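You operate a simulated robot arm through the tools that you are given. There is no shell and no other tool. Be economical: measure what you need, move in short steps, check, and stop when the job is done.

Carry out the task below with a simulated two-armed robot. There is one attempt and no reset: what you move stays moved.

## Task
Put the white shim block on the top of the right motor table away on the top of the green trolley. Press the grey plunger two times. Put the green brush from the top of the right motor table on the ledge of the right panel. Fetch the white sign that says "Sesame" from the far lower shelf and set it on the far chute shelf. Turn the middle red switch to off. Put the grey pad on the far mesh table. Put the ticket from the top of the green trolley on the shelf of the sample bench. Put the bottle that says "Soya" from the back of the sample bench on the shelf of the sample bench and the bottle that says "Linseed" on the shelf under the sample spout. Put the white tin on the near lower shelf. Put the green stick in the to dryer tray. Put the yellow stick on the near valve shelf. Put the basket from the top of the left motor table on the far lower shelf. The order is free. Set down upright: white shim block, white sign, ticket, bottle.

Only the result counts: the job must be done as asked and must still hold three seconds after the hand-in. Knocking over, shifting, dropping, spilling or breaking anything else fails it.

## Robot
Two 7-joint arms with two-finger parallel grippers on one trunk, on a base that drives. Base frame: it is fixed to the floor where the robot stands at the start and does not move with it; the origin is under the middle of the robot, x ahead of it, y to its left, z up; the surface under the hand at the start is at about z = 760. Units: mm, rad, N and s.
The left shoulder is at the start at [30, 119, 935], the right one opposite. With the tool pointing down near the work surface each hand reaches from about 280 to 680 mm from the robot's upright axis, wherever it stands, measured 20 degrees to its own side. Places, roughly: basket (5x5x5 cm) [-3500, 2900, 800]; bottle [-2250, -1750, 1000]; far chute shelf (15x12 cm) [-180, 5500, 480]; far lower shelf [-400, 5200, 600]; far mesh table [-1500, 6100, 700]; green brush (6x4x4 cm) [100, -500, 800]; green stick (2x2x8 cm) [-4000, 2600, 800]; grey pad (6x12x5 cm) [-3000, 5000, 600]; grey plunger [200, -300, 900]; ledge of the right panel (17x20 cm) [-1340, -140, 960]; middle red switch [-2800, 5100, 700]; near lower shelf [-1600, 3600, 600]; near valve shelf (18x13 cm) [-2960, 2740, 320]; shelf of the sample bench [-2100, -1600, 400]; shelf under the sample spout (22x23 cm) [-5520, 1440, 700]; ticket [-1250, -2250, 750]; to dryer tray (20x13 cm) [-1780, -1660, 800]; top of the green trolley [-1200, -2000, 800]; white shim block [500, 0, 750]; white sign [-500, 5000, 750]; white tin [-4000, 3000, 750]; yellow stick (2x2x8 cm) [-4000, 2600, 800]. Payload 3.43 kg a hand.
Tool frame (each hand has its own): the origin (TCP) lies between the finger pads and is the grasp point; the fingertips stand 30 mm ahead of it; z points along the fingers, y is the line along which they close. Largest opening 94 mm; finger width 28, thickness 10; the body of the gripper, 50 by 96 mm, starts 55 mm behind the TCP.
Orientation is that of the tool frame in the base frame, as a unit quaternion [w, x, y, z]. With the fingers straight down and closing along the base's y, the tool's x points along the base's -x, its y along +y and its z along -z.

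## Interface
- The arms move only by the tool send_rows. It takes "left_targets", "right_targets" or both (then of equal length, played together; a hand with none holds still); each is a list of rows, each a list of 7 numbers: the shift along the tool's x, y, z in m, then the turn, a rotation vector about the tool's x, y, z in rad, then the gripper command, from -1 (fully open) to 1 (shut), values between in proportion. In form: [[tx, ty, tz, wx, wy, wz, gripper], ...]. A call has 1 to 12 rows; each row is the pose to reach, as a shift and turn from the pose commanded when the call began, along the tool's axes at that moment. A row lasts 0.2 s, in which the tool goes at most 50 mm and 0.15 rad; a call with a longer step from one row to the next is refused whole, and so is a gripper value outside its range. A pose out of reach is approached as far as the arm can. The call stops where the force on the tool passes 40 N (or 10 N more than at its start, if that is more) or the arm is blocked; 0.2 s more then pass. The fingers move at their own pace (about 72 mm/s each) and stop on an object; they squeeze with about 31 N. The grip force told is the motor's: it shows also when the fingers shut on nothing. Time passes only in rows, and 0.2 s behind the last, so rows that repeat a pose let the fingers close. The reply holds the time, the measured pose of the TCP, the force on the tool along the base axes, the opening and the grip force, in the units named above and with some noise, with the torque about the TCP (base axes, N m) and any sound that the robot's microphone picked up.
- Cameras (640 x 400 px; columns grow to the right, rows downward): "scene" is now at [25.1, -37.8, 1626.6]; the picture's right is [-0.56, -0.83, 0.00], its down [-0.72, 0.48, -0.49] and it looks along [0.41, -0.27, -0.87] (base axes); focal length 252 px, centre (320, 200). "left" rides on the left gripper at [76, -14, -102] in its tool frame; the picture's right is [0.18, 0.98, 0.00], its down [-0.75, 0.14, -0.64] and it looks along [-0.63, 0.12, 0.77] (tool axes); focal length 243 px, centre (320, 200). "right" rides on the right gripper at [76, 14, -102] in its tool frame; the picture's right is [-0.18, 0.98, 0.00], its down [-0.75, -0.14, -0.64] and it looks along [-0.63, -0.12, 0.77] (tool axes); focal length 243 px, centre (320, 200). There is no depth. A picture from a camera that has moved, and an enlarged one, comes with that camera's place and axes in the base frame and with its lens.
- snapshot(camera): a new picture of that camera. It takes no simulated time.
- raise_lower(by): slides the trunk up (or, below 0, down) by that many mm; the arms and the scene camera ride with it, the base frame stays. It gives what a move gives, with no picture.
- roll_base(legs): drives the robot by 1 to 6 legs, each [ahead, turn to the left] in mm and rad, along the robot's own axes; the way and the turn of a leg run together, so that a leg with both is an arc; at most 1500 mm and 3.142 rad a leg. The arms and the cameras ride along, it lands a little off, and it stops where it bumps. It gives what a move gives.
- turn_head(pan, tilt): turns the head with the scene camera to pan (to the left, within 2.496 rad either way) and tilt (down, from -0.506 to 1.204), counted from straight ahead of the robot. It gives what a move gives.
- enlarge(camera, box): a new picture of the part [left, top, right, bottom] of that camera's present view, enlarged. It takes no simulated time.
- finish_job(): hands the job in; it is judged then, once.

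Work in short steps. Places have to be worked out from the pictures, the camera data and where the tool is seen: move nearer, look again, correct. Check each grasp and each placing, and mend what went wrong. You have 567 turns and 370 pictures in all, those below and enlarged ones among them. Open the grippers and draw the arms clear of the work before you hand the job in, unless the task says otherwise; then end with one line.

The tools are called after ">>>" as name(argument=value, ...) on one line, values as JSON. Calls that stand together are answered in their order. send_rows: Moves the arms, as the interface text tells. Its arguments: {"type":"object","properties":{"left_targets":{"type":"array"},"right_targets":{"type":"array"}},"required":[]} The other tools are called the same way: raise_lower (by) slides the trunk up or down; roll_base (legs) drives the base; turn_head (pan, tilt) turns the head that bears the scene camera; snapshot (camera) takes a picture; enlarge (camera, box) takes an enlarged picture of a part of a camera's view; finish_job () hands the job in.

At the start:

```text
clock: 0.0
left_tool_pos: [426.8, -48.1, 1212.0]
left_tcp_rot: [0.0, 0.001, 1.0, -0.001]
left_force: [0.1, 0.3, -0.2]
left_ft_torque: [0.02, -0.01, 0.01]
left_opening: 93.8
left_grip_force: 0.0
right_tool_pos: [285.0, -321.3, 1134.3]
right_tcp_rot: [0.0, 0.0, 1.0, 0.0]
right_force: [0.0, 0.5, -0.6]
right_ft_torque: [0.02, 0.02, 0.03]
right_opening: 93.8
right_grip_force: 0.1
trunk travel left (down, up): [-200.0, 210.0]
robot x, y, heading: [0.6, 2.9, -0.001]
head pan, tilt: [-0.59, 1.054]
```

scene: 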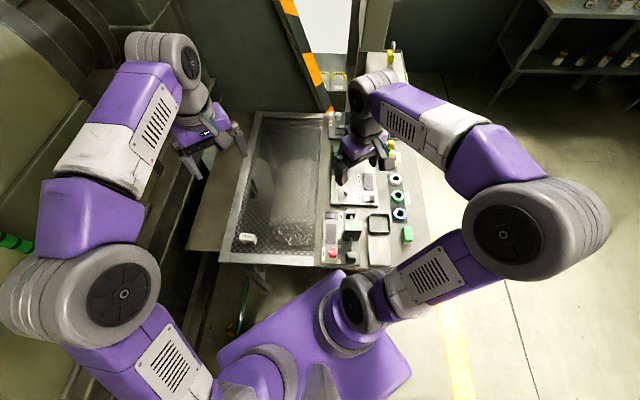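
right: 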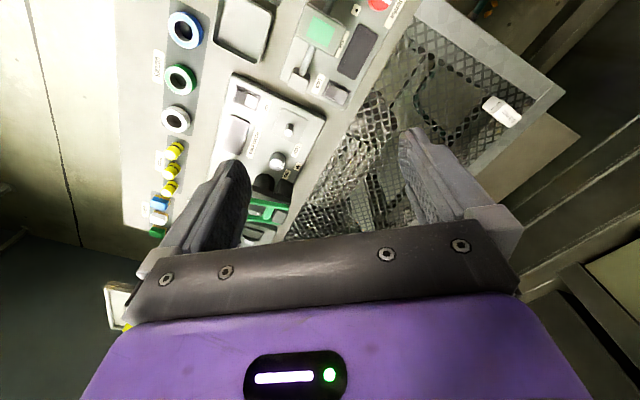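
left: 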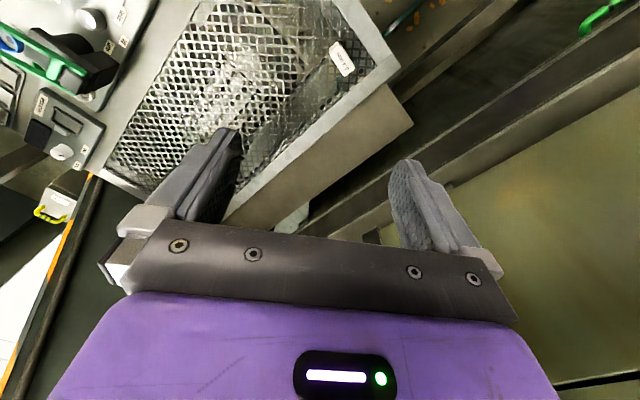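

I start by taking a closer look at the work table in front of the robot.

>>> enlarge(camera="scene", box=[220, 100, 440, 280])

>>> enlarge(camera="right", box=[110, 0, 560, 250])

```text
2.22 times, centred on (330, 190) of scene
camera zoom: at [25.1, -37.8, 1626.6], right [-0.56, -0.83, 0.0], down [-0.72, 0.48, -0.49], along [0.41, -0.27, -0.87], focal length 559 px, centre (298, 222)
```

zoom: 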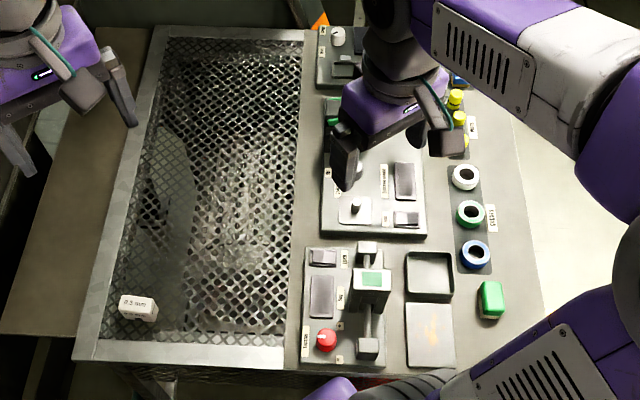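

```text
1.42 times, centred on (335, 125) of right
camera zoom: at [209.0, -308.3, 1236.9], right [0.18, 0.98, 0.0], down [0.75, -0.14, 0.64], along [0.63, -0.12, -0.77], focal length 345 px, centre (299, 307)
```

zoom: 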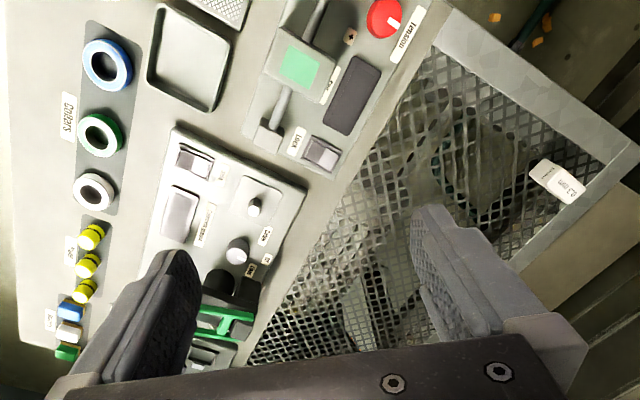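

The shim block ("0.5 mm") lies near (440, 0) and the green brush near (130, -473). I move the left hand above the block and look from there.

>>> send_rows(left_targets=[[0, 0.01, 0.05, 0, 0, 0, -1], [0, 0.02, 0.1, 0, 0, 0, -1], [-0.005, 0.03, 0.15, 0, 0, 0, -1], [-0.01, 0.04, 0.2, 0, 0, 0, -1], [-0.012, 0.047, 0.25, 0, 0, 0, -1], [-0.012, 0.047, 0.28, 0, 0, 0, -1]])

>>> snapshot(camera="left")

>>> snapshot(camera="right")

```text
refused: row 1 steps farther than a row can; nothing moved
```

```text
364 pictures are left
camera left: at [350.0, -61.9, 1316.3], right [-0.18, 0.98, 0.0], down [0.75, 0.14, 0.64], along [0.63, 0.12, -0.77], focal length 243 px, centre (320, 200)
```

left: 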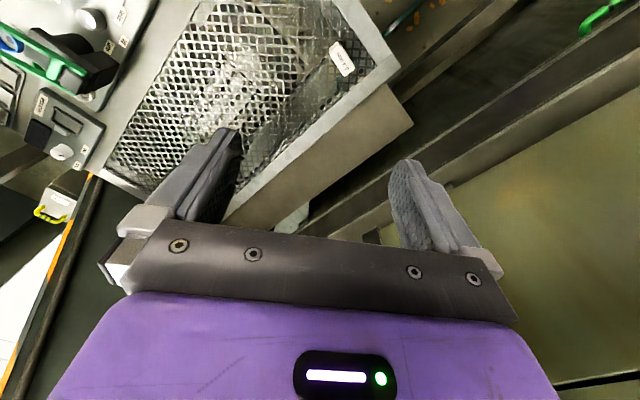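

```text
363 pictures are left
camera right: at [209.0, -308.3, 1236.9], right [0.18, 0.98, 0.0], down [0.75, -0.14, 0.64], along [0.63, -0.12, -0.77], focal length 243 px, centre (320, 200)
```

right: 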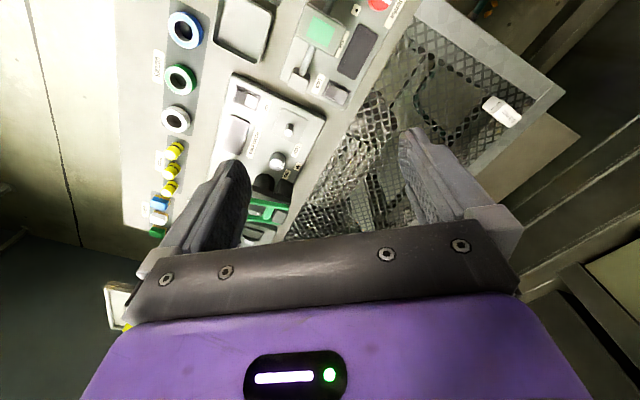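

The step was slightly too long; I resend with shorter ones.

>>> send_rows(left_targets=[[0, 0.01, 0.045, 0, 0, 0, -1], [0, 0.02, 0.09, 0, 0, 0, -1], [-0.003, 0.03, 0.135, 0, 0, 0, -1], [-0.006, 0.04, 0.18, 0, 0, 0, -1], [-0.006, 0.047, 0.225, 0, 0, 0, -1], [-0.006, 0.047, 0.27, 0, 0, 0, -1]])

>>> snapshot(camera="left")

```text
clock: 1.4
left_tool_pos: [434.1, -3.0, 941.5]
left_tcp_rot: [0.0, -0.001, 1.0, 0.0]
left_force: [-0.1, -0.1, 0.4]
left_ft_torque: [-0.01, -0.02, -0.01]
left_opening: 94.1
left_grip_force: 0.0
right_tool_pos: [285.3, -322.1, 1133.9]
right_tcp_rot: [0.0, -0.001, 1.0, 0.0]
right_force: [-0.6, -0.3, -0.4]
right_ft_torque: [0.01, -0.01, 0.0]
right_opening: 94.2
right_grip_force: 0.1
trunk travel left (down, up): [-200.0, 210.0]
robot x, y, heading: [0.8, 0.4, 0.003]
head pan, tilt: [-0.59, 1.054]
```

```text
362 pictures are left
camera left: at [358.1, -16.6, 1044.2], right [-0.18, 0.98, 0.0], down [0.75, 0.14, 0.64], along [0.63, 0.12, -0.77], focal length 243 px, centre (320, 200)
```

left: 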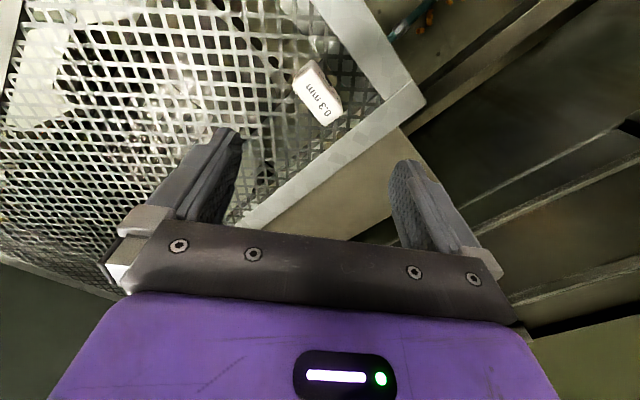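

The block is in view; I enlarge for its shape and orientation.

>>> enlarge(camera="left", box=[260, 30, 380, 150])

```text
3.33 times, centred on (320, 90) of left
camera zoom: at [358.1, -16.6, 1044.2], right [-0.18, 0.98, 0.0], down [0.75, 0.14, 0.64], along [0.63, 0.12, -0.77], focal length 809 px, centre (320, 567)
```

zoom: 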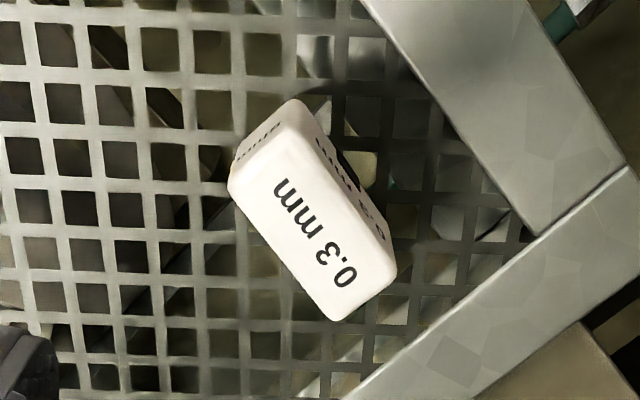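

Block is about 50×27 mm, centred near (437, -2), its long axis 47° from x. I rotate the hand to close across its width and come lower.

>>> send_rows(left_targets=[[-0.001, 0, 0.01, 0, 0, -0.14, -1], [-0.003, 0.001, 0.03, 0, 0, -0.28, -1], [-0.003, 0.001, 0.045, 0, 0, -0.42, -1], [-0.003, 0.001, 0.06, 0, 0, -0.56, -1], [-0.003, 0.001, 0.075, 0, 0, -0.7, -1], [-0.003, 0.001, 0.09, 0, 0, -0.82, -1]])

>>> snapshot(camera="left")

```text
clock: 2.8
left_tool_pos: [437.1, 0.3, 852.9]
left_tcp_rot: [0.001, -0.399, 0.917, 0.0]
left_force: [0.3, -0.2, -0.1]
left_ft_torque: [0.03, 0.02, 0.0]
left_opening: 94.2
left_grip_force: 0.1
right_tool_pos: [285.0, -321.3, 1133.0]
right_tcp_rot: [0.0, 0.0, 1.0, 0.001]
right_force: [0.4, 0.2, 0.0]
right_ft_torque: [-0.03, 0.03, 0.02]
right_opening: 94.1
right_grip_force: 0.2
trunk travel left (down, up): [-200.0, 210.0]
robot x, y, heading: [-0.4, 3.4, 0.001]
head pan, tilt: [-0.59, 1.054]
```

```text
360 pictures are left
camera left: at [394.3, -65.8, 956.0], right [-0.85, 0.53, 0.0], down [0.41, 0.65, 0.64], along [0.34, 0.54, -0.77], focal length 243 px, centre (320, 200)
```

left: 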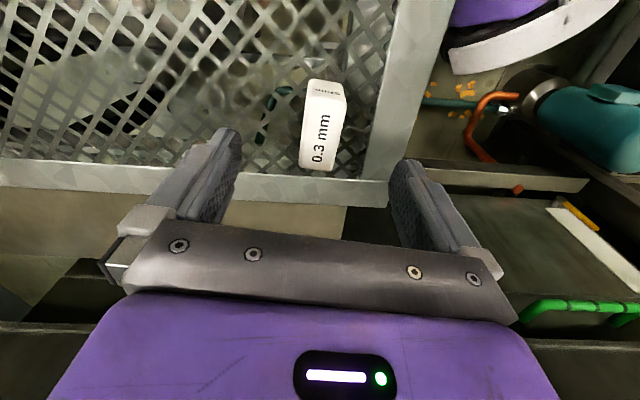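

Aligned with the block. I half-close the fingers and descend.

>>> send_rows(left_targets=[[0.002, 0, 0.02, 0, 0, 0, -0.2], [0.002, 0, 0.038, 0, 0, 0, -0.2], [0.002, 0, 0.05, 0, 0, 0, -0.2], [0.002, 0, 0.058, 0, 0, 0, -0.2]])

>>> snapshot(camera="left")

```text
clock: 3.8
left_tool_pos: [434.7, -1.4, 795.5]
left_tcp_rot: [0.0, -0.399, 0.917, 0.0]
left_force: [0.2, 0.0, -0.1]
left_ft_torque: [0.02, 0.0, -0.01]
left_opening: 56.4
left_grip_force: 0.1
right_tool_pos: [284.1, -321.7, 1135.3]
right_tcp_rot: [0.0, 0.0, 1.0, 0.0]
right_force: [-0.3, -0.2, -0.6]
right_ft_torque: [-0.01, -0.02, 0.0]
right_opening: 93.7
right_grip_force: 0.0
trunk travel left (down, up): [-200.0, 210.0]
robot x, y, heading: [2.1, -1.3, -0.0]
head pan, tilt: [-0.59, 1.054]
```

```text
359 pictures are left
camera left: at [392.7, -67.0, 898.0], right [-0.84, 0.54, 0.0], down [0.41, 0.65, 0.64], along [0.34, 0.54, -0.77], focal length 243 px, centre (320, 200)
```

left: 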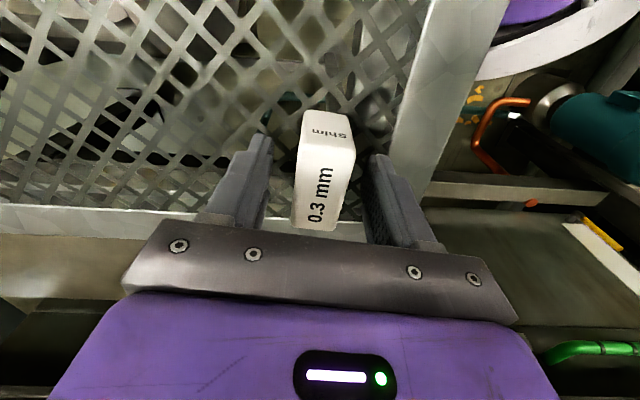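

Fingers straddle the block; close.

>>> send_rows(left_targets=[[0, 0, 0.002, 0, 0, 0, 1], [0, 0, 0.002, 0, 0, 0, 1], [0, 0, 0.002, 0, 0, 0, 1], [0, 0, 0.002, 0, 0, 0, 1]])

>>> send_rows(left_targets=[[0, 0, -0.03, 0, 0, 0, 1], [0, 0, -0.07, 0, 0, 0, 1], [0, 0, -0.11, 0, 0, 0, 1], [0, 0, -0.15, 0, 0, 0, 1]])

>>> snapshot(camera="left")

```text
clock: 4.8
left_tool_pos: [435.1, -2.5, 792.8]
left_tcp_rot: [0.0, -0.399, 0.917, -0.001]
left_force: [-0.1, 0.5, 8.0]
left_ft_torque: [-0.04, 0.04, 0.0]
left_opening: 29.8
left_grip_force: 31.2
right_tool_pos: [284.1, -322.0, 1134.1]
right_tcp_rot: [0.0, 0.0, 1.0, 0.0]
right_force: [0.3, 0.6, 0.7]
right_ft_torque: [0.0, 0.0, 0.0]
right_opening: 93.7
right_grip_force: 0.0
trunk travel left (down, up): [-200.0, 210.0]
robot x, y, heading: [-0.5, -1.4, 0.005]
head pan, tilt: [-0.59, 1.054]
```

```text
clock: 5.8
left_tool_pos: [435.3, -1.2, 942.8]
left_tcp_rot: [0.001, -0.4, 0.917, 0.001]
left_force: [0.6, 0.0, -1.0]
left_ft_torque: [0.03, -0.05, -0.02]
left_opening: 29.5
left_grip_force: 30.8
right_tool_pos: [284.1, -321.7, 1134.2]
right_tcp_rot: [0.0, 0.0, 1.0, 0.0]
right_force: [-1.4, -0.5, -0.5]
right_ft_torque: [0.03, 0.04, -0.01]
right_opening: 94.0
right_grip_force: 0.0
trunk travel left (down, up): [-200.0, 210.0]
robot x, y, heading: [-0.9, 0.7, 0.001]
head pan, tilt: [-0.59, 1.054]
```

```text
358 pictures are left
camera left: at [392.3, -67.4, 1045.2], right [-0.84, 0.54, 0.0], down [0.41, 0.65, 0.64], along [0.34, 0.54, -0.77], focal length 243 px, centre (320, 200)
```

left: 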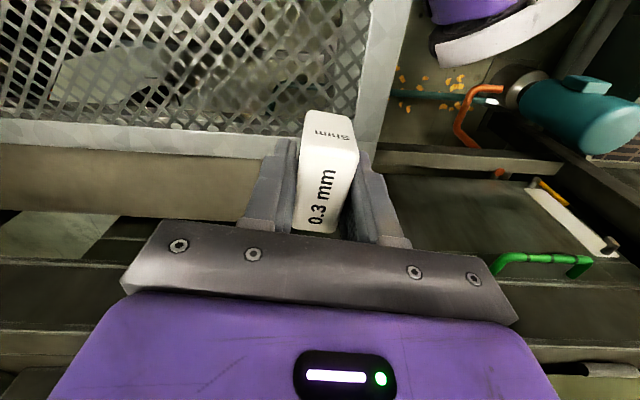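

The block is held. Now I look for the plunger: pull the right hand back and view the panel.

>>> send_rows(right_targets=[[0.045, 0, 0, 0, 0, 0, -1], [0.065, -0.04, 0, 0, 0, 0, -1], [0.065, -0.08, 0, 0, 0, 0, -1], [0.065, -0.12, 0, 0, 0, 0, -1]])

>>> enlarge(camera="scene", box=[300, 100, 440, 280])

>>> snapshot(camera="right")

```text
clock: 6.8
left_tool_pos: [436.1, -3.0, 941.7]
left_tcp_rot: [0.0, -0.399, 0.917, 0.0]
left_force: [0.3, 0.1, -0.5]
left_ft_torque: [-0.01, 0.01, -0.01]
left_opening: 29.7
left_grip_force: 31.0
right_tool_pos: [219.5, -442.3, 1134.0]
right_tcp_rot: [-0.001, -0.001, 1.0, 0.0]
right_force: [0.1, -0.4, 0.2]
right_ft_torque: [0.02, 0.04, 0.0]
right_opening: 93.8
right_grip_force: 0.3
trunk travel left (down, up): [-200.0, 210.0]
robot x, y, heading: [2.2, -1.3, -0.002]
head pan, tilt: [-0.59, 1.054]
```

```text
2.22 times, centred on (370, 190) of scene
camera zoom: at [25.8, -38.9, 1626.5], right [-0.56, -0.83, 0.0], down [-0.72, 0.48, -0.49], along [0.41, -0.27, -0.87], focal length 559 px, centre (209, 222)
```

zoom: 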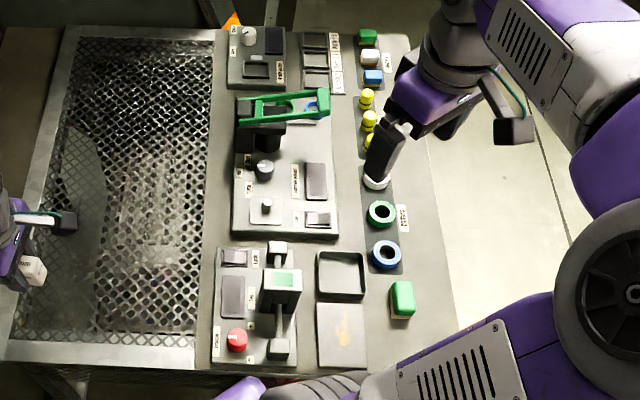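

```text
356 pictures are left
camera right: at [143.7, -428.9, 1237.0], right [0.18, 0.98, 0.0], down [0.75, -0.14, 0.64], along [0.63, -0.12, -0.77], focal length 243 px, centre (320, 200)
```

right: 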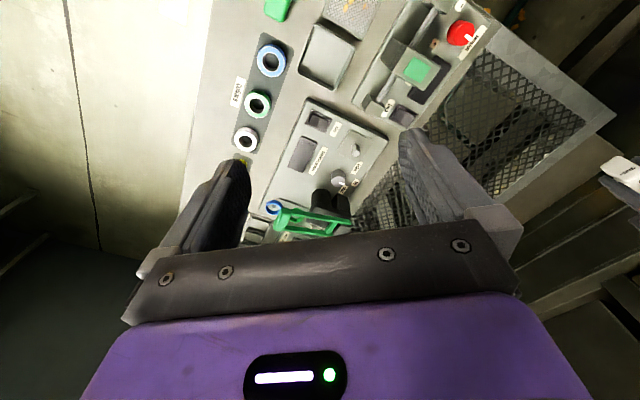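

I enlarge the control panels to identify the plunger.

>>> enlarge(camera="scene", box=[318, 140, 382, 180])

>>> enlarge(camera="scene", box=[310, 200, 400, 264])

>>> enlarge(camera="right", box=[340, 0, 500, 130])

```text
10.00 times, centred on (350, 160) of scene
camera zoom: at [25.8, -38.9, 1626.5], right [-0.56, -0.83, 0.0], down [-0.72, 0.48, -0.49], along [0.41, -0.27, -0.87], focal length 2516 px, centre (20, 600)
```

zoom: 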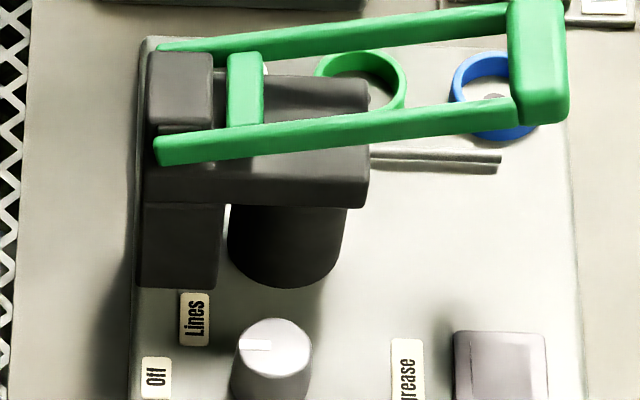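

```text
6.25 times, centred on (355, 232) of scene
camera zoom: at [25.8, -38.9, 1626.5], right [-0.56, -0.83, 0.0], down [-0.72, 0.48, -0.49], along [0.41, -0.27, -0.87], focal length 1573 px, centre (101, 0)
```

zoom: 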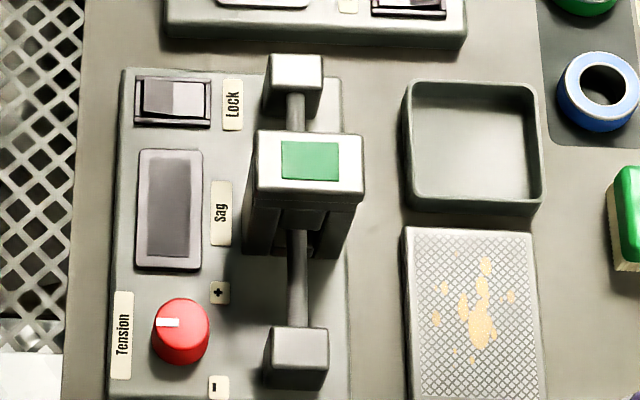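

```text
3.08 times, centred on (420, 65) of right
camera zoom: at [143.7, -428.9, 1237.0], right [0.18, 0.98, 0.0], down [0.75, -0.14, 0.64], along [0.63, -0.12, -0.77], focal length 746 px, centre (12, 615)
```

zoom: 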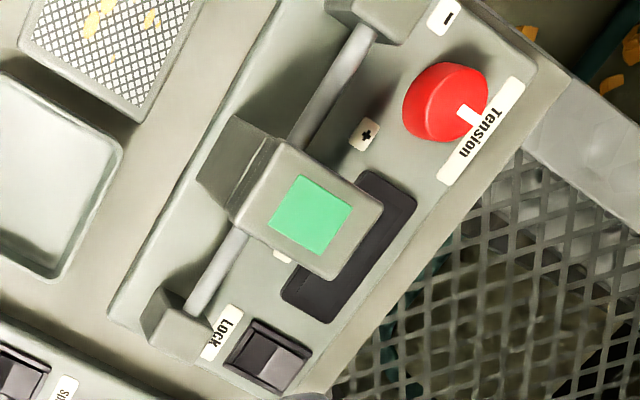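

Look at the middle panel's small round button and the far panels.

>>> enlarge(camera="scene", box=[325, 170, 389, 210])

>>> enlarge(camera="right", box=[240, 95, 400, 205])

>>> enlarge(camera="scene", box=[315, 95, 411, 155])

```text
10.00 times, centred on (357, 190) of scene
camera zoom: at [25.8, -38.9, 1626.5], right [-0.56, -0.83, 0.0], down [-0.72, 0.48, -0.49], along [0.41, -0.27, -0.87], focal length 2516 px, centre (-50, 300)
```

zoom: 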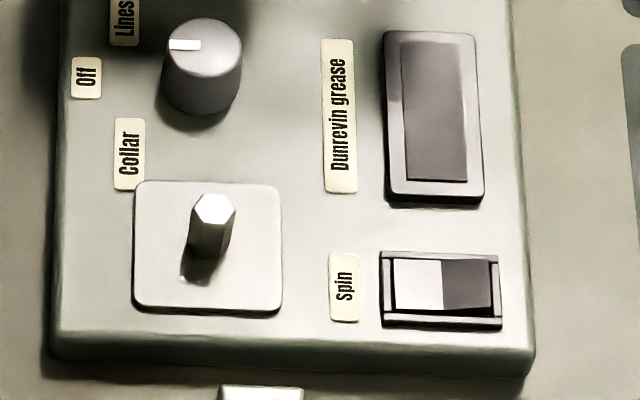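

```text
3.64 times, centred on (320, 150) of right
camera zoom: at [143.7, -428.9, 1237.0], right [0.18, 0.98, 0.0], down [0.75, -0.14, 0.64], along [0.63, -0.12, -0.77], focal length 882 px, centre (320, 382)
```

zoom: 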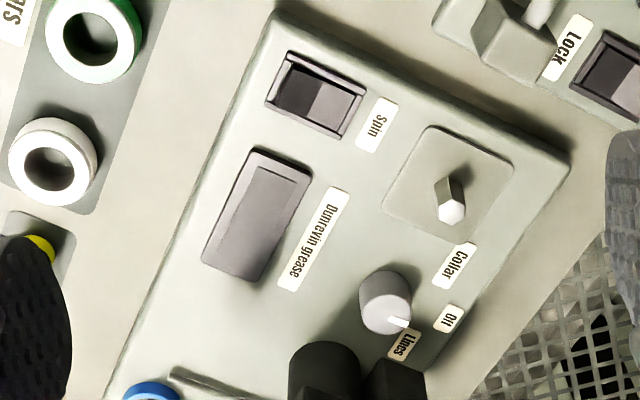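

```text
6.67 times, centred on (363, 125) of scene
camera zoom: at [25.8, -38.9, 1626.5], right [-0.56, -0.83, 0.0], down [-0.72, 0.48, -0.49], along [0.41, -0.27, -0.87], focal length 1678 px, centre (33, 700)
```

zoom: 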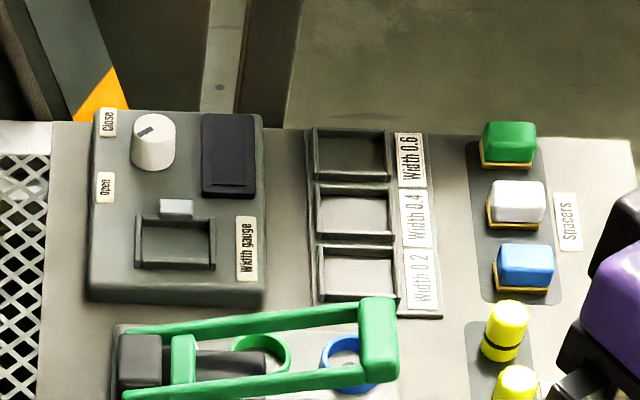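

The device with the green patch stands tall (top z≈864, at (244, -313)), matching the plunger's rough place. I'll look from the side with the right hand's camera.

>>> send_rows(right_targets=[[0, 0, 0.01, 0, 0, -0.14, -1], [0, 0, 0.03, 0, 0, -0.28, -1], [0, 0, 0.05, 0, 0, -0.42, -1], [0, 0, 0.07, 0, 0, -0.56, -1], [0, 0, 0.09, 0, 0, -0.7, -1], [0, -0.01, 0.11, 0, 0, -0.84, -1], [0, -0.02, 0.13, 0, 0, -0.98, -1], [0, -0.03, 0.15, 0, 0, -1.12, -1], [0, -0.03, 0.15, 0, 0, -1.26, -1]])

>>> snapshot(camera="right")

```text
clock: 8.8
left_tool_pos: [435.6, -1.9, 942.2]
left_tcp_rot: [0.0, -0.399, 0.917, 0.0]
left_force: [-0.4, 0.7, -1.1]
left_ft_torque: [-0.02, 0.0, 0.01]
left_opening: 29.6
left_grip_force: 30.8
right_tool_pos: [219.8, -472.2, 983.9]
right_tcp_rot: [0.0, -0.59, 0.807, 0.001]
right_force: [0.4, -0.3, -0.7]
right_ft_torque: [-0.02, -0.02, -0.01]
right_opening: 93.9
right_grip_force: 0.4
trunk travel left (down, up): [-200.0, 210.0]
robot x, y, heading: [0.9, -1.1, 0.001]
head pan, tilt: [-0.59, 1.054]
```

```text
349 pictures are left
camera right: at [182.3, -540.3, 1087.2], right [-0.88, 0.47, 0.0], down [0.36, 0.68, 0.64], along [0.3, 0.56, -0.77], focal length 243 px, centre (320, 200)
```

right: 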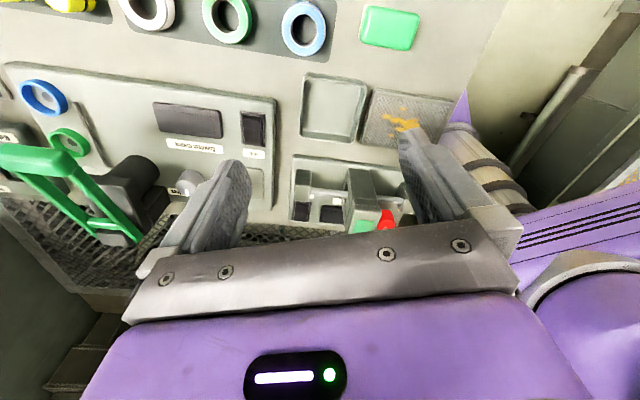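

>>> enlarge(camera="right", box=[270, 150, 420, 244])

```text
4.26 times, centred on (345, 197) of right
camera zoom: at [182.3, -540.3, 1087.2], right [-0.88, 0.47, 0.0], down [0.36, 0.68, 0.64], along [0.3, 0.56, -0.77], focal length 1032 px, centre (214, 213)
```

zoom: 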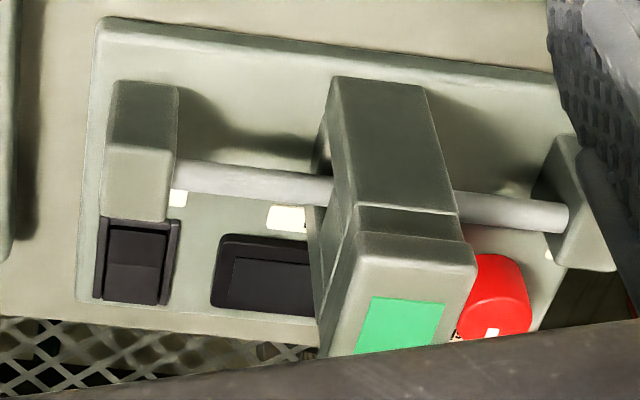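

The grey capped body straddling the rod (with a green patch on top) is the plunger. I close the right fingers and move above its cap.

>>> send_rows(right_targets=[[-0.04, 0.006, 0, 0, 0, 0, 1], [-0.08, 0.012, 0, 0, 0, 0, 1], [-0.12, 0.02, 0, 0, 0, 0, 1], [-0.159, 0.025, 0.0, 0, 0, 0, 1], [-0.159, 0.025, 0.04, 0, 0, 0, 1]])

>>> snapshot(camera="right")

>>> enlarge(camera="scene", box=[310, 180, 410, 264])

```text
clock: 10.0
left_tool_pos: [435.5, -2.8, 940.3]
left_tcp_rot: [0.0, -0.398, 0.917, 0.0]
left_force: [-1.0, 0.6, -0.4]
left_ft_torque: [0.05, 0.0, 0.02]
left_opening: 30.0
left_grip_force: 30.9
right_tool_pos: [247.2, -310.2, 945.8]
right_tcp_rot: [0.0, -0.589, 0.808, 0.0]
right_force: [0.8, -0.5, -0.2]
right_ft_torque: [0.01, -0.01, 0.01]
right_opening: 0.0
right_grip_force: 30.6
trunk travel left (down, up): [-200.0, 210.0]
robot x, y, heading: [-2.1, 2.3, -0.006]
head pan, tilt: [-0.59, 1.054]
```

```text
347 pictures are left
camera right: at [210.0, -380.4, 1047.5], right [-0.88, 0.48, 0.0], down [0.37, 0.67, 0.64], along [0.31, 0.56, -0.77], focal length 243 px, centre (320, 200)
```

right: 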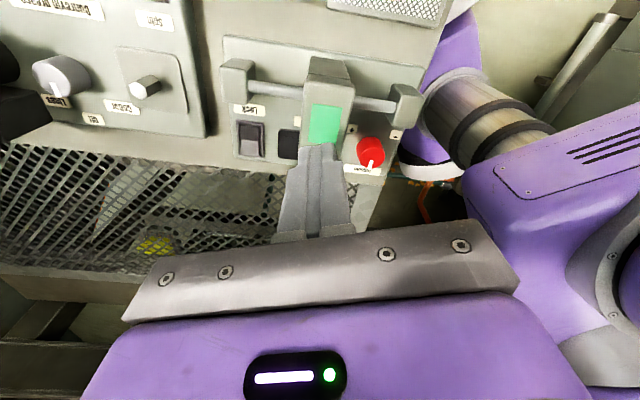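

```text
4.76 times, centred on (360, 222) of scene
camera zoom: at [26.5, -38.7, 1626.5], right [-0.56, -0.83, 0.0], down [-0.72, 0.48, -0.49], along [0.41, -0.27, -0.87], focal length 1198 px, centre (130, 95)
```

zoom: 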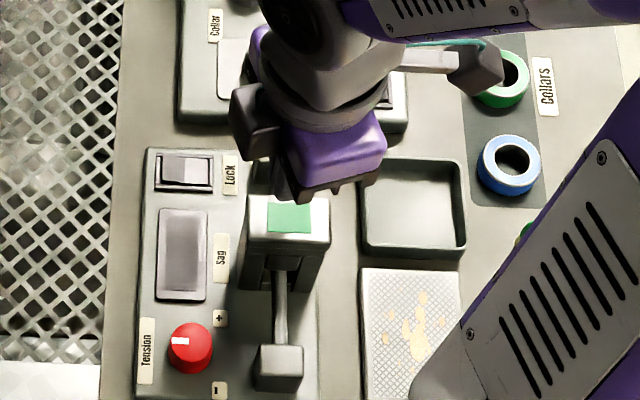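

TCP is nearly over the cap centre. I lower to contact and press slowly.

>>> send_rows(right_targets=[[0.003, 0.003, 0.03, 0, 0, 0, 1], [0.003, 0.003, 0.045, 0, 0, 0, 1], [0.003, 0.003, 0.052, 0, 0, 0, 1], [0.003, 0.003, 0.056, 0, 0, 0, 1]])

>>> enlarge(camera="right", box=[220, 30, 430, 180])

```text
clock: 11.0
left_tool_pos: [432.4, -1.8, 942.1]
left_tcp_rot: [0.001, -0.398, 0.917, -0.001]
left_force: [0.5, 0.1, -0.9]
left_ft_torque: [-0.04, 0.02, -0.02]
left_opening: 29.6
left_grip_force: 31.2
right_tool_pos: [241.6, -313.7, 892.4]
right_tcp_rot: [0.002, -0.589, 0.808, -0.006]
right_force: [-6.6, 3.3, 38.1]
right_ft_torque: [0.17, 0.22, 0.09]
right_opening: 0.0
right_grip_force: 31.2
trunk travel left (down, up): [-200.0, 210.0]
robot x, y, heading: [-1.1, -1.9, -0.001]
head pan, tilt: [-0.59, 1.054]
heard: click
stopped in row 4 (right hand): the force on the tool passed its limit at 46 N (the readings are from after the stop); the commanded pose is now the measured one
```

```text
2.67 times, centred on (325, 105) of right
camera zoom: at [204.0, -382.3, 995.8], right [-0.88, 0.48, -0.01], down [0.36, 0.68, 0.64], along [0.31, 0.56, -0.77], focal length 647 px, centre (307, 453)
```

zoom: 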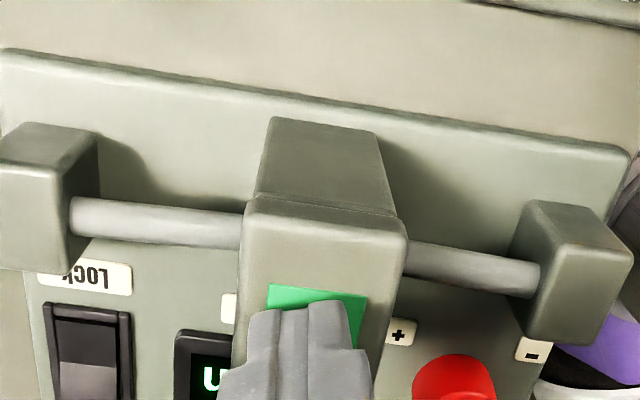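

A click, and the "Sag" display lit: one press. I lift to release and read the display.

>>> send_rows(right_targets=[[0, 0, -0.02, 0, 0, 0, 1], [0, 0, -0.03, 0, 0, 0, 1], [0, 0, -0.03, 0, 0, 0, 1]])

>>> enlarge(camera="right", box=[220, 50, 430, 200])

```text
clock: 11.8
left_tool_pos: [435.0, -2.3, 941.7]
left_tcp_rot: [0.0, -0.399, 0.917, 0.0]
left_force: [0.7, -0.3, -0.4]
left_ft_torque: [-0.01, 0.0, -0.02]
left_opening: 29.8
left_grip_force: 31.2
right_tool_pos: [241.7, -314.9, 922.0]
right_tcp_rot: [0.002, -0.589, 0.808, -0.003]
right_force: [-0.7, -0.4, 1.2]
right_ft_torque: [0.0, -0.01, 0.01]
right_opening: 0.2
right_grip_force: 31.2
trunk travel left (down, up): [-200.0, 210.0]
robot x, y, heading: [-3.1, -1.7, 0.001]
head pan, tilt: [-0.59, 1.054]
```

```text
2.67 times, centred on (325, 125) of right
camera zoom: at [204.9, -383.9, 1024.1], right [-0.88, 0.48, -0.01], down [0.36, 0.68, 0.64], along [0.31, 0.56, -0.77], focal length 647 px, centre (307, 400)
```

zoom: 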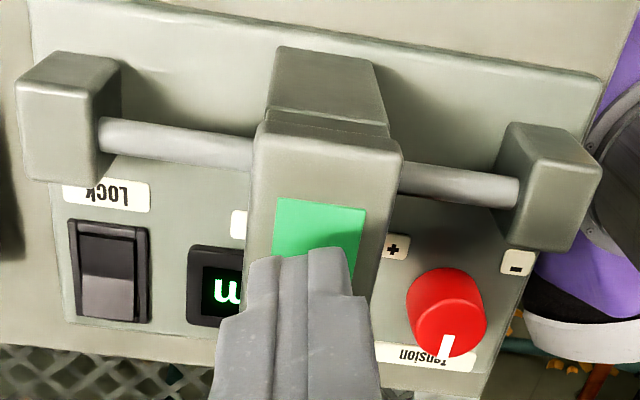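

It sprang back. Second press.

>>> send_rows(right_targets=[[0, 0, 0.015, 0, 0, 0, 1], [0, 0, 0.024, 0, 0, 0, 1], [0, 0, 0.029, 0, 0, 0, 1], [0, 0, 0.033, 0, 0, 0, 1]])

>>> send_rows(right_targets=[[0, 0, -0.02, 0, 0, 0, 1], [0, 0, -0.05, 0, 0, 0, 1], [0, 0, -0.09, 0, 0, 0, 1]])

>>> enlarge(camera="scene", box=[310, 180, 410, 264])

```text
clock: 12.8
left_tool_pos: [433.4, -1.8, 941.7]
left_tcp_rot: [0.001, -0.398, 0.917, -0.001]
left_force: [-0.9, 0.1, 0.1]
left_ft_torque: [0.0, -0.01, 0.01]
left_opening: 29.6
left_grip_force: 31.3
right_tool_pos: [242.9, -315.9, 893.3]
right_tcp_rot: [0.002, -0.588, 0.809, -0.007]
right_force: [-7.8, 1.9, 37.2]
right_ft_torque: [0.23, 0.23, 0.09]
right_opening: 0.0
right_grip_force: 30.9
trunk travel left (down, up): [-200.0, 210.0]
robot x, y, heading: [-0.9, 0.2, 0.002]
head pan, tilt: [-0.59, 1.054]
heard: click
stopped in row 4 (right hand): the force on the tool passed its limit at 46 N (the readings are from after the stop); the commanded pose is now the measured one
```

```text
clock: 13.6
left_tool_pos: [433.6, -3.2, 942.7]
left_tcp_rot: [0.0, -0.398, 0.917, -0.001]
left_force: [0.1, -0.8, 1.0]
left_ft_torque: [0.04, 0.01, 0.0]
left_opening: 29.7
left_grip_force: 30.8
right_tool_pos: [243.9, -317.1, 982.9]
right_tcp_rot: [0.001, -0.59, 0.808, -0.006]
right_force: [-0.1, 0.6, 0.0]
right_ft_torque: [-0.01, -0.03, 0.02]
right_opening: 0.0
right_grip_force: 31.3
trunk travel left (down, up): [-200.0, 210.0]
robot x, y, heading: [0.5, 0.6, -0.004]
head pan, tilt: [-0.59, 1.054]
```

```text
4.76 times, centred on (360, 222) of scene
camera zoom: at [24.1, -37.6, 1626.6], right [-0.56, -0.83, 0.0], down [-0.72, 0.48, -0.5], along [0.41, -0.28, -0.87], focal length 1198 px, centre (130, 95)
```

zoom: 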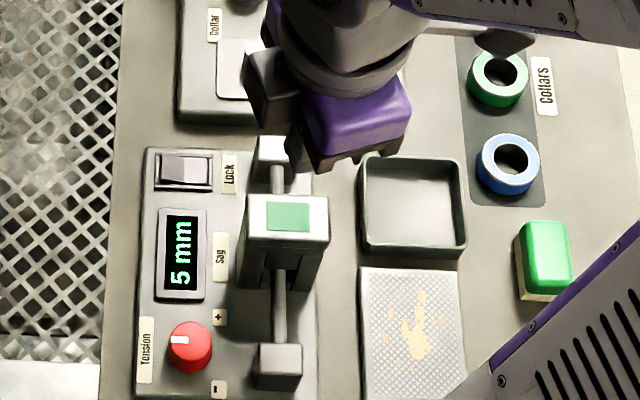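

Two clicks heard and the display reads 5 mm. Next the brush: I move the right hand above it, opened.

>>> send_rows(right_targets=[[0.04, 0.015, 0, 0, 0, 0, -1], [0.08, 0.03, 0, 0, 0, 0, -1], [0.12, 0.043, 0, 0, 0, 0, -1], [0.155, 0.054, 0, 0, 0, 0, -1], [0.183, 0.061, 0.03, 0, 0, 0, -1]])

>>> snapshot(camera="right")

```text
clock: 14.8
left_tool_pos: [435.5, -3.1, 941.5]
left_tcp_rot: [0.0, -0.398, 0.917, 0.0]
left_force: [0.3, -0.2, -1.2]
left_ft_torque: [0.02, 0.01, -0.02]
left_opening: 29.8
left_grip_force: 30.8
right_tool_pos: [132.2, -473.7, 951.0]
right_tcp_rot: [0.003, -0.589, 0.808, -0.004]
right_force: [0.8, -0.1, 0.4]
right_ft_torque: [0.0, 0.02, -0.02]
right_opening: 94.1
right_grip_force: 0.1
trunk travel left (down, up): [-200.0, 210.0]
robot x, y, heading: [4.3, -1.6, 0.001]
head pan, tilt: [-0.59, 1.054]
```

```text
342 pictures are left
camera right: at [93.4, -542.1, 1053.5], right [-0.88, 0.48, -0.01], down [0.36, 0.68, 0.64], along [0.31, 0.56, -0.77], focal length 243 px, centre (320, 200)
```

right: 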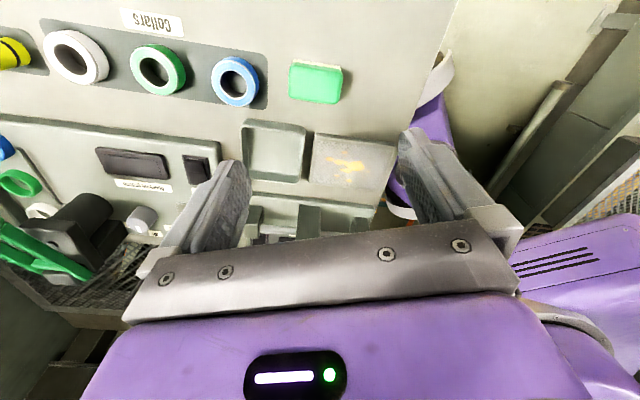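

The brush centre is at about (130, -487), long axis toward (-0.85, 0.53). I turn to close along that axis and come down to check.

>>> send_rows(right_targets=[[0.006, -0.001, 0.03, 0, 0, 0.13, -0.65], [0.013, -0.002, 0.07, 0, 0, 0.256, -0.65], [0.013, -0.002, 0.095, 0, 0, 0.256, -0.65]])

>>> snapshot(camera="right")

```text
clock: 15.6
left_tool_pos: [434.9, -3.6, 941.3]
left_tcp_rot: [0.0, -0.398, 0.917, 0.0]
left_force: [0.8, 0.9, -0.3]
left_ft_torque: [0.01, 0.0, 0.05]
left_opening: 29.8
left_grip_force: 30.8
right_tool_pos: [129.8, -487.4, 854.0]
right_tcp_rot: [0.003, -0.48, 0.877, -0.005]
right_force: [0.6, -0.1, 0.2]
right_ft_torque: [0.04, 0.01, -0.01]
right_opening: 77.7
right_grip_force: 0.1
trunk travel left (down, up): [-200.0, 210.0]
robot x, y, heading: [0.3, -4.2, -0.002]
head pan, tilt: [-0.59, 1.054]
```

```text
341 pictures are left
camera right: at [75.6, -543.4, 956.9], right [-0.73, 0.68, -0.01], down [0.52, 0.56, 0.64], along [0.45, 0.46, -0.77], focal length 243 px, centre (320, 200)
```

right: 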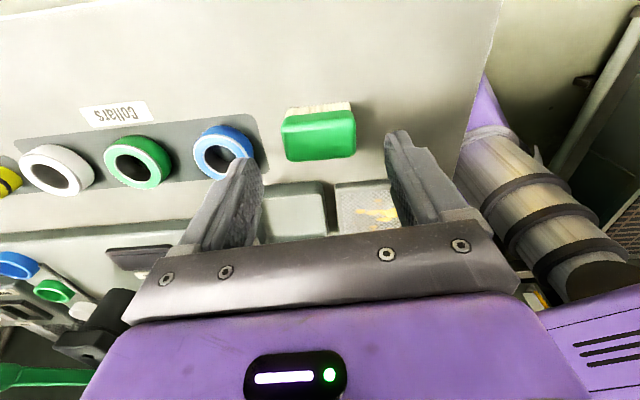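

Lined up; descend and grip.

>>> send_rows(right_targets=[[0.002, 0, 0.025, 0, 0, 0, -0.65], [0.002, 0, 0.045, 0, 0, 0, -0.65], [0.002, 0, 0.056, 0, 0, 0, -0.65], [0.002, 0, 0.056, 0, 0, 0, 1], [0.002, 0, 0.056, 0, 0, 0, 1], [0.002, 0, 0.056, 0, 0, 0, 1]])

>>> snapshot(camera="right")

```text
clock: 17.0
left_tool_pos: [436.0, -3.2, 941.7]
left_tcp_rot: [0.0, -0.398, 0.917, 0.0]
left_force: [-0.3, 0.3, -0.2]
left_ft_torque: [0.05, -0.01, 0.0]
left_opening: 29.6
left_grip_force: 31.3
right_tool_pos: [127.6, -486.8, 799.7]
right_tcp_rot: [0.003, -0.481, 0.877, -0.005]
right_force: [-0.4, 0.1, 0.1]
right_ft_torque: [-0.03, 0.0, -0.01]
right_opening: 58.0
right_grip_force: 31.1
trunk travel left (down, up): [-200.0, 210.0]
robot x, y, heading: [1.7, 1.5, -0.0]
head pan, tilt: [-0.59, 1.054]
```

```text
340 pictures are left
camera right: at [75.1, -544.2, 902.0], right [-0.73, 0.68, -0.01], down [0.52, 0.56, 0.64], along [0.45, 0.46, -0.77], focal length 243 px, centre (320, 200)
```

right: 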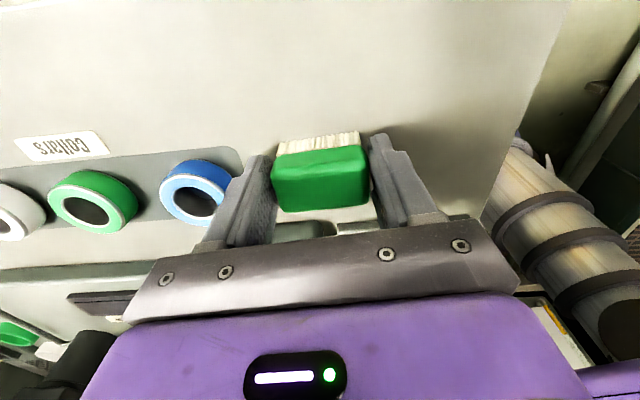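

Gripped. Lift the brush and raise both hands, then survey the surroundings.

>>> send_rows(right_targets=[[0, 0, -0.045, 0, 0, 0, 1], [0, 0, -0.09, 0, 0, 0, 1], [0, 0, -0.135, 0, 0, 0, 1], [0, 0, -0.18, 0, 0, 0, 1], [0, 0, -0.225, 0, 0, 0, 1]], left_targets=[[0, 0, -0.04, 0, 0, 0, 1], [0, 0, -0.08, 0, 0, 0, 1], [0, 0, -0.1, 0, 0, 0, 1], [0, 0, -0.1, 0, 0, 0, 1], [0, 0, -0.1, 0, 0, 0, 1]])

>>> turn_head(pan=-1.6, tilt=0.5)

>>> snapshot(camera="scene")

>>> turn_head(pan=-2.49, tilt=0.5)

>>> snapshot(camera="scene")

>>> turn_head(pan=1.6, tilt=0.4)

>>> snapshot(camera="scene")

>>> turn_head(pan=2.49, tilt=0.4)

>>> snapshot(camera="scene")

```text
clock: 18.2
left_tool_pos: [435.0, -2.2, 1041.5]
left_tcp_rot: [0.0, -0.397, 0.918, -0.001]
left_force: [0.4, -0.7, -0.1]
left_ft_torque: [-0.01, -0.02, -0.02]
left_opening: 29.5
left_grip_force: 31.0
right_tool_pos: [125.6, -484.0, 1023.6]
right_tcp_rot: [0.002, -0.481, 0.877, -0.005]
right_force: [-0.1, 0.4, -0.1]
right_ft_torque: [-0.01, -0.01, -0.05]
right_opening: 57.7
right_grip_force: 31.1
trunk travel left (down, up): [-200.0, 210.0]
robot x, y, heading: [-0.9, 1.9, -0.0]
head pan, tilt: [-0.59, 1.054]
```

```text
clock: 19.4
left_tool_pos: [435.0, -2.7, 1041.8]
left_tcp_rot: [0.0, -0.398, 0.918, 0.0]
left_force: [0.6, -0.3, -0.9]
left_ft_torque: [0.0, 0.01, -0.03]
left_opening: 29.9
left_grip_force: 31.3
right_tool_pos: [127.2, -484.9, 1022.7]
right_tcp_rot: [0.003, -0.481, 0.877, -0.005]
right_force: [0.2, 0.8, -0.1]
right_ft_torque: [0.03, 0.02, 0.0]
right_opening: 57.4
right_grip_force: 31.6
trunk travel left (down, up): [-200.0, 210.0]
robot x, y, heading: [0.5, 4.1, 0.001]
head pan, tilt: [-1.6, 0.499]
```

```text
339 pictures are left
camera scene: at [-32.7, -92.1, 1671.2], right [-1.0, 0.03, 0.0], down [0.01, 0.48, -0.88], along [-0.03, -0.88, -0.48], focal length 252 px, centre (320, 200)
```

scene: 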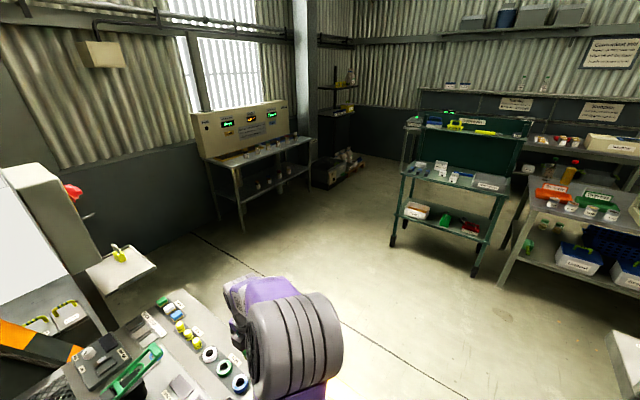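

```text
clock: 20.6
left_tool_pos: [435.5, -2.3, 1041.8]
left_tcp_rot: [-0.001, -0.398, 0.917, 0.0]
left_force: [0.5, 0.0, -0.7]
left_ft_torque: [0.0, -0.01, 0.01]
left_opening: 29.8
left_grip_force: 30.7
right_tool_pos: [126.3, -484.4, 1021.8]
right_tcp_rot: [0.003, -0.481, 0.877, -0.005]
right_force: [-0.5, 0.1, -1.3]
right_ft_torque: [0.01, 0.0, 0.01]
right_opening: 57.3
right_grip_force: 31.1
trunk travel left (down, up): [-200.0, 210.0]
robot x, y, heading: [0.7, -1.3, -0.001]
head pan, tilt: [-2.491, 0.499]
```

```text
338 pictures are left
camera scene: at [-102.4, -56.3, 1671.3], right [-0.61, 0.8, 0.0], down [0.38, 0.29, -0.88], along [-0.7, -0.53, -0.48], focal length 252 px, centre (320, 200)
```

scene: 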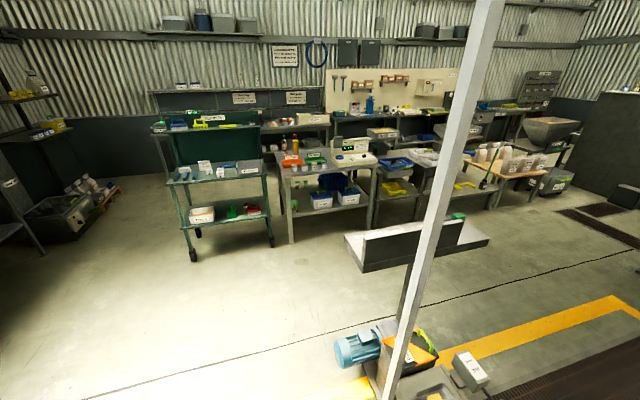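

```text
clock: 23.9
left_tool_pos: [435.5, -3.6, 1042.0]
left_tcp_rot: [0.001, -0.398, 0.917, 0.0]
left_force: [0.2, 0.1, -0.8]
left_ft_torque: [0.01, -0.02, -0.04]
left_opening: 30.0
left_grip_force: 31.7
right_tool_pos: [127.9, -485.3, 1021.5]
right_tcp_rot: [0.003, -0.481, 0.877, -0.005]
right_force: [-0.2, 0.1, -0.3]
right_ft_torque: [0.02, 0.02, 0.01]
right_opening: 57.5
right_grip_force: 32.1
trunk travel left (down, up): [-200.0, 210.0]
robot x, y, heading: [-0.6, 1.5, -0.001]
head pan, tilt: [1.6, 0.4]
```

```text
337 pictures are left
camera scene: at [-32.7, 91.5, 1680.4], right [1.0, 0.03, 0.0], down [0.01, -0.39, -0.92], along [-0.03, 0.92, -0.39], focal length 252 px, centre (320, 200)
```

scene: 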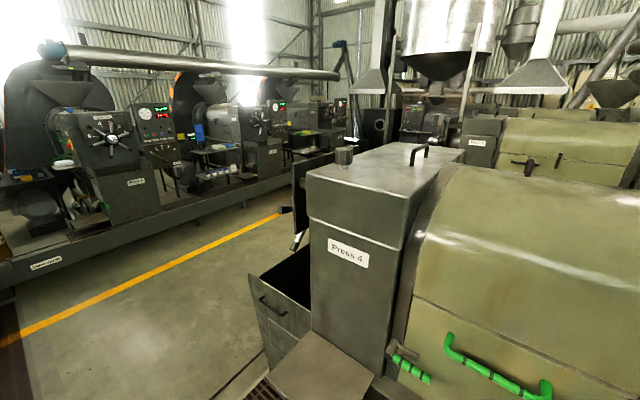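

```text
clock: 25.1
left_tool_pos: [435.0, -2.4, 1042.5]
left_tcp_rot: [0.001, -0.399, 0.917, 0.001]
left_force: [-0.3, 0.3, -1.7]
left_ft_torque: [0.05, -0.01, 0.01]
left_opening: 29.4
left_grip_force: 30.8
right_tool_pos: [126.4, -485.6, 1021.2]
right_tcp_rot: [0.002, -0.481, 0.877, -0.005]
right_force: [0.5, 0.3, -1.0]
right_ft_torque: [0.01, -0.02, 0.03]
right_opening: 57.4
right_grip_force: 31.1
trunk travel left (down, up): [-200.0, 210.0]
robot x, y, heading: [0.7, 2.0, 0.001]
head pan, tilt: [2.491, 0.4]
```

```text
336 pictures are left
camera scene: at [-103.7, 55.1, 1680.4], right [0.61, 0.79, 0.0], down [0.31, -0.24, -0.92], along [-0.73, 0.56, -0.39], focal length 252 px, centre (320, 200)
```

scene: 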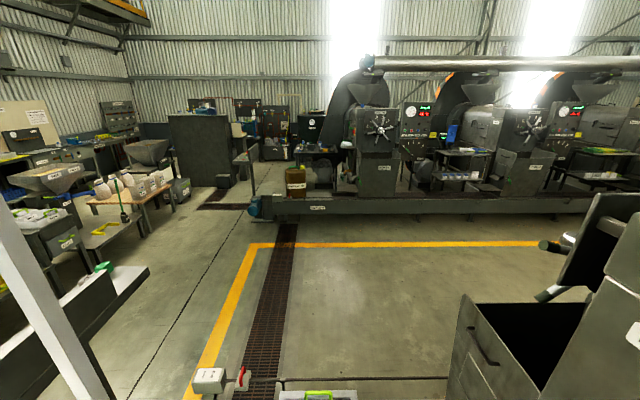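

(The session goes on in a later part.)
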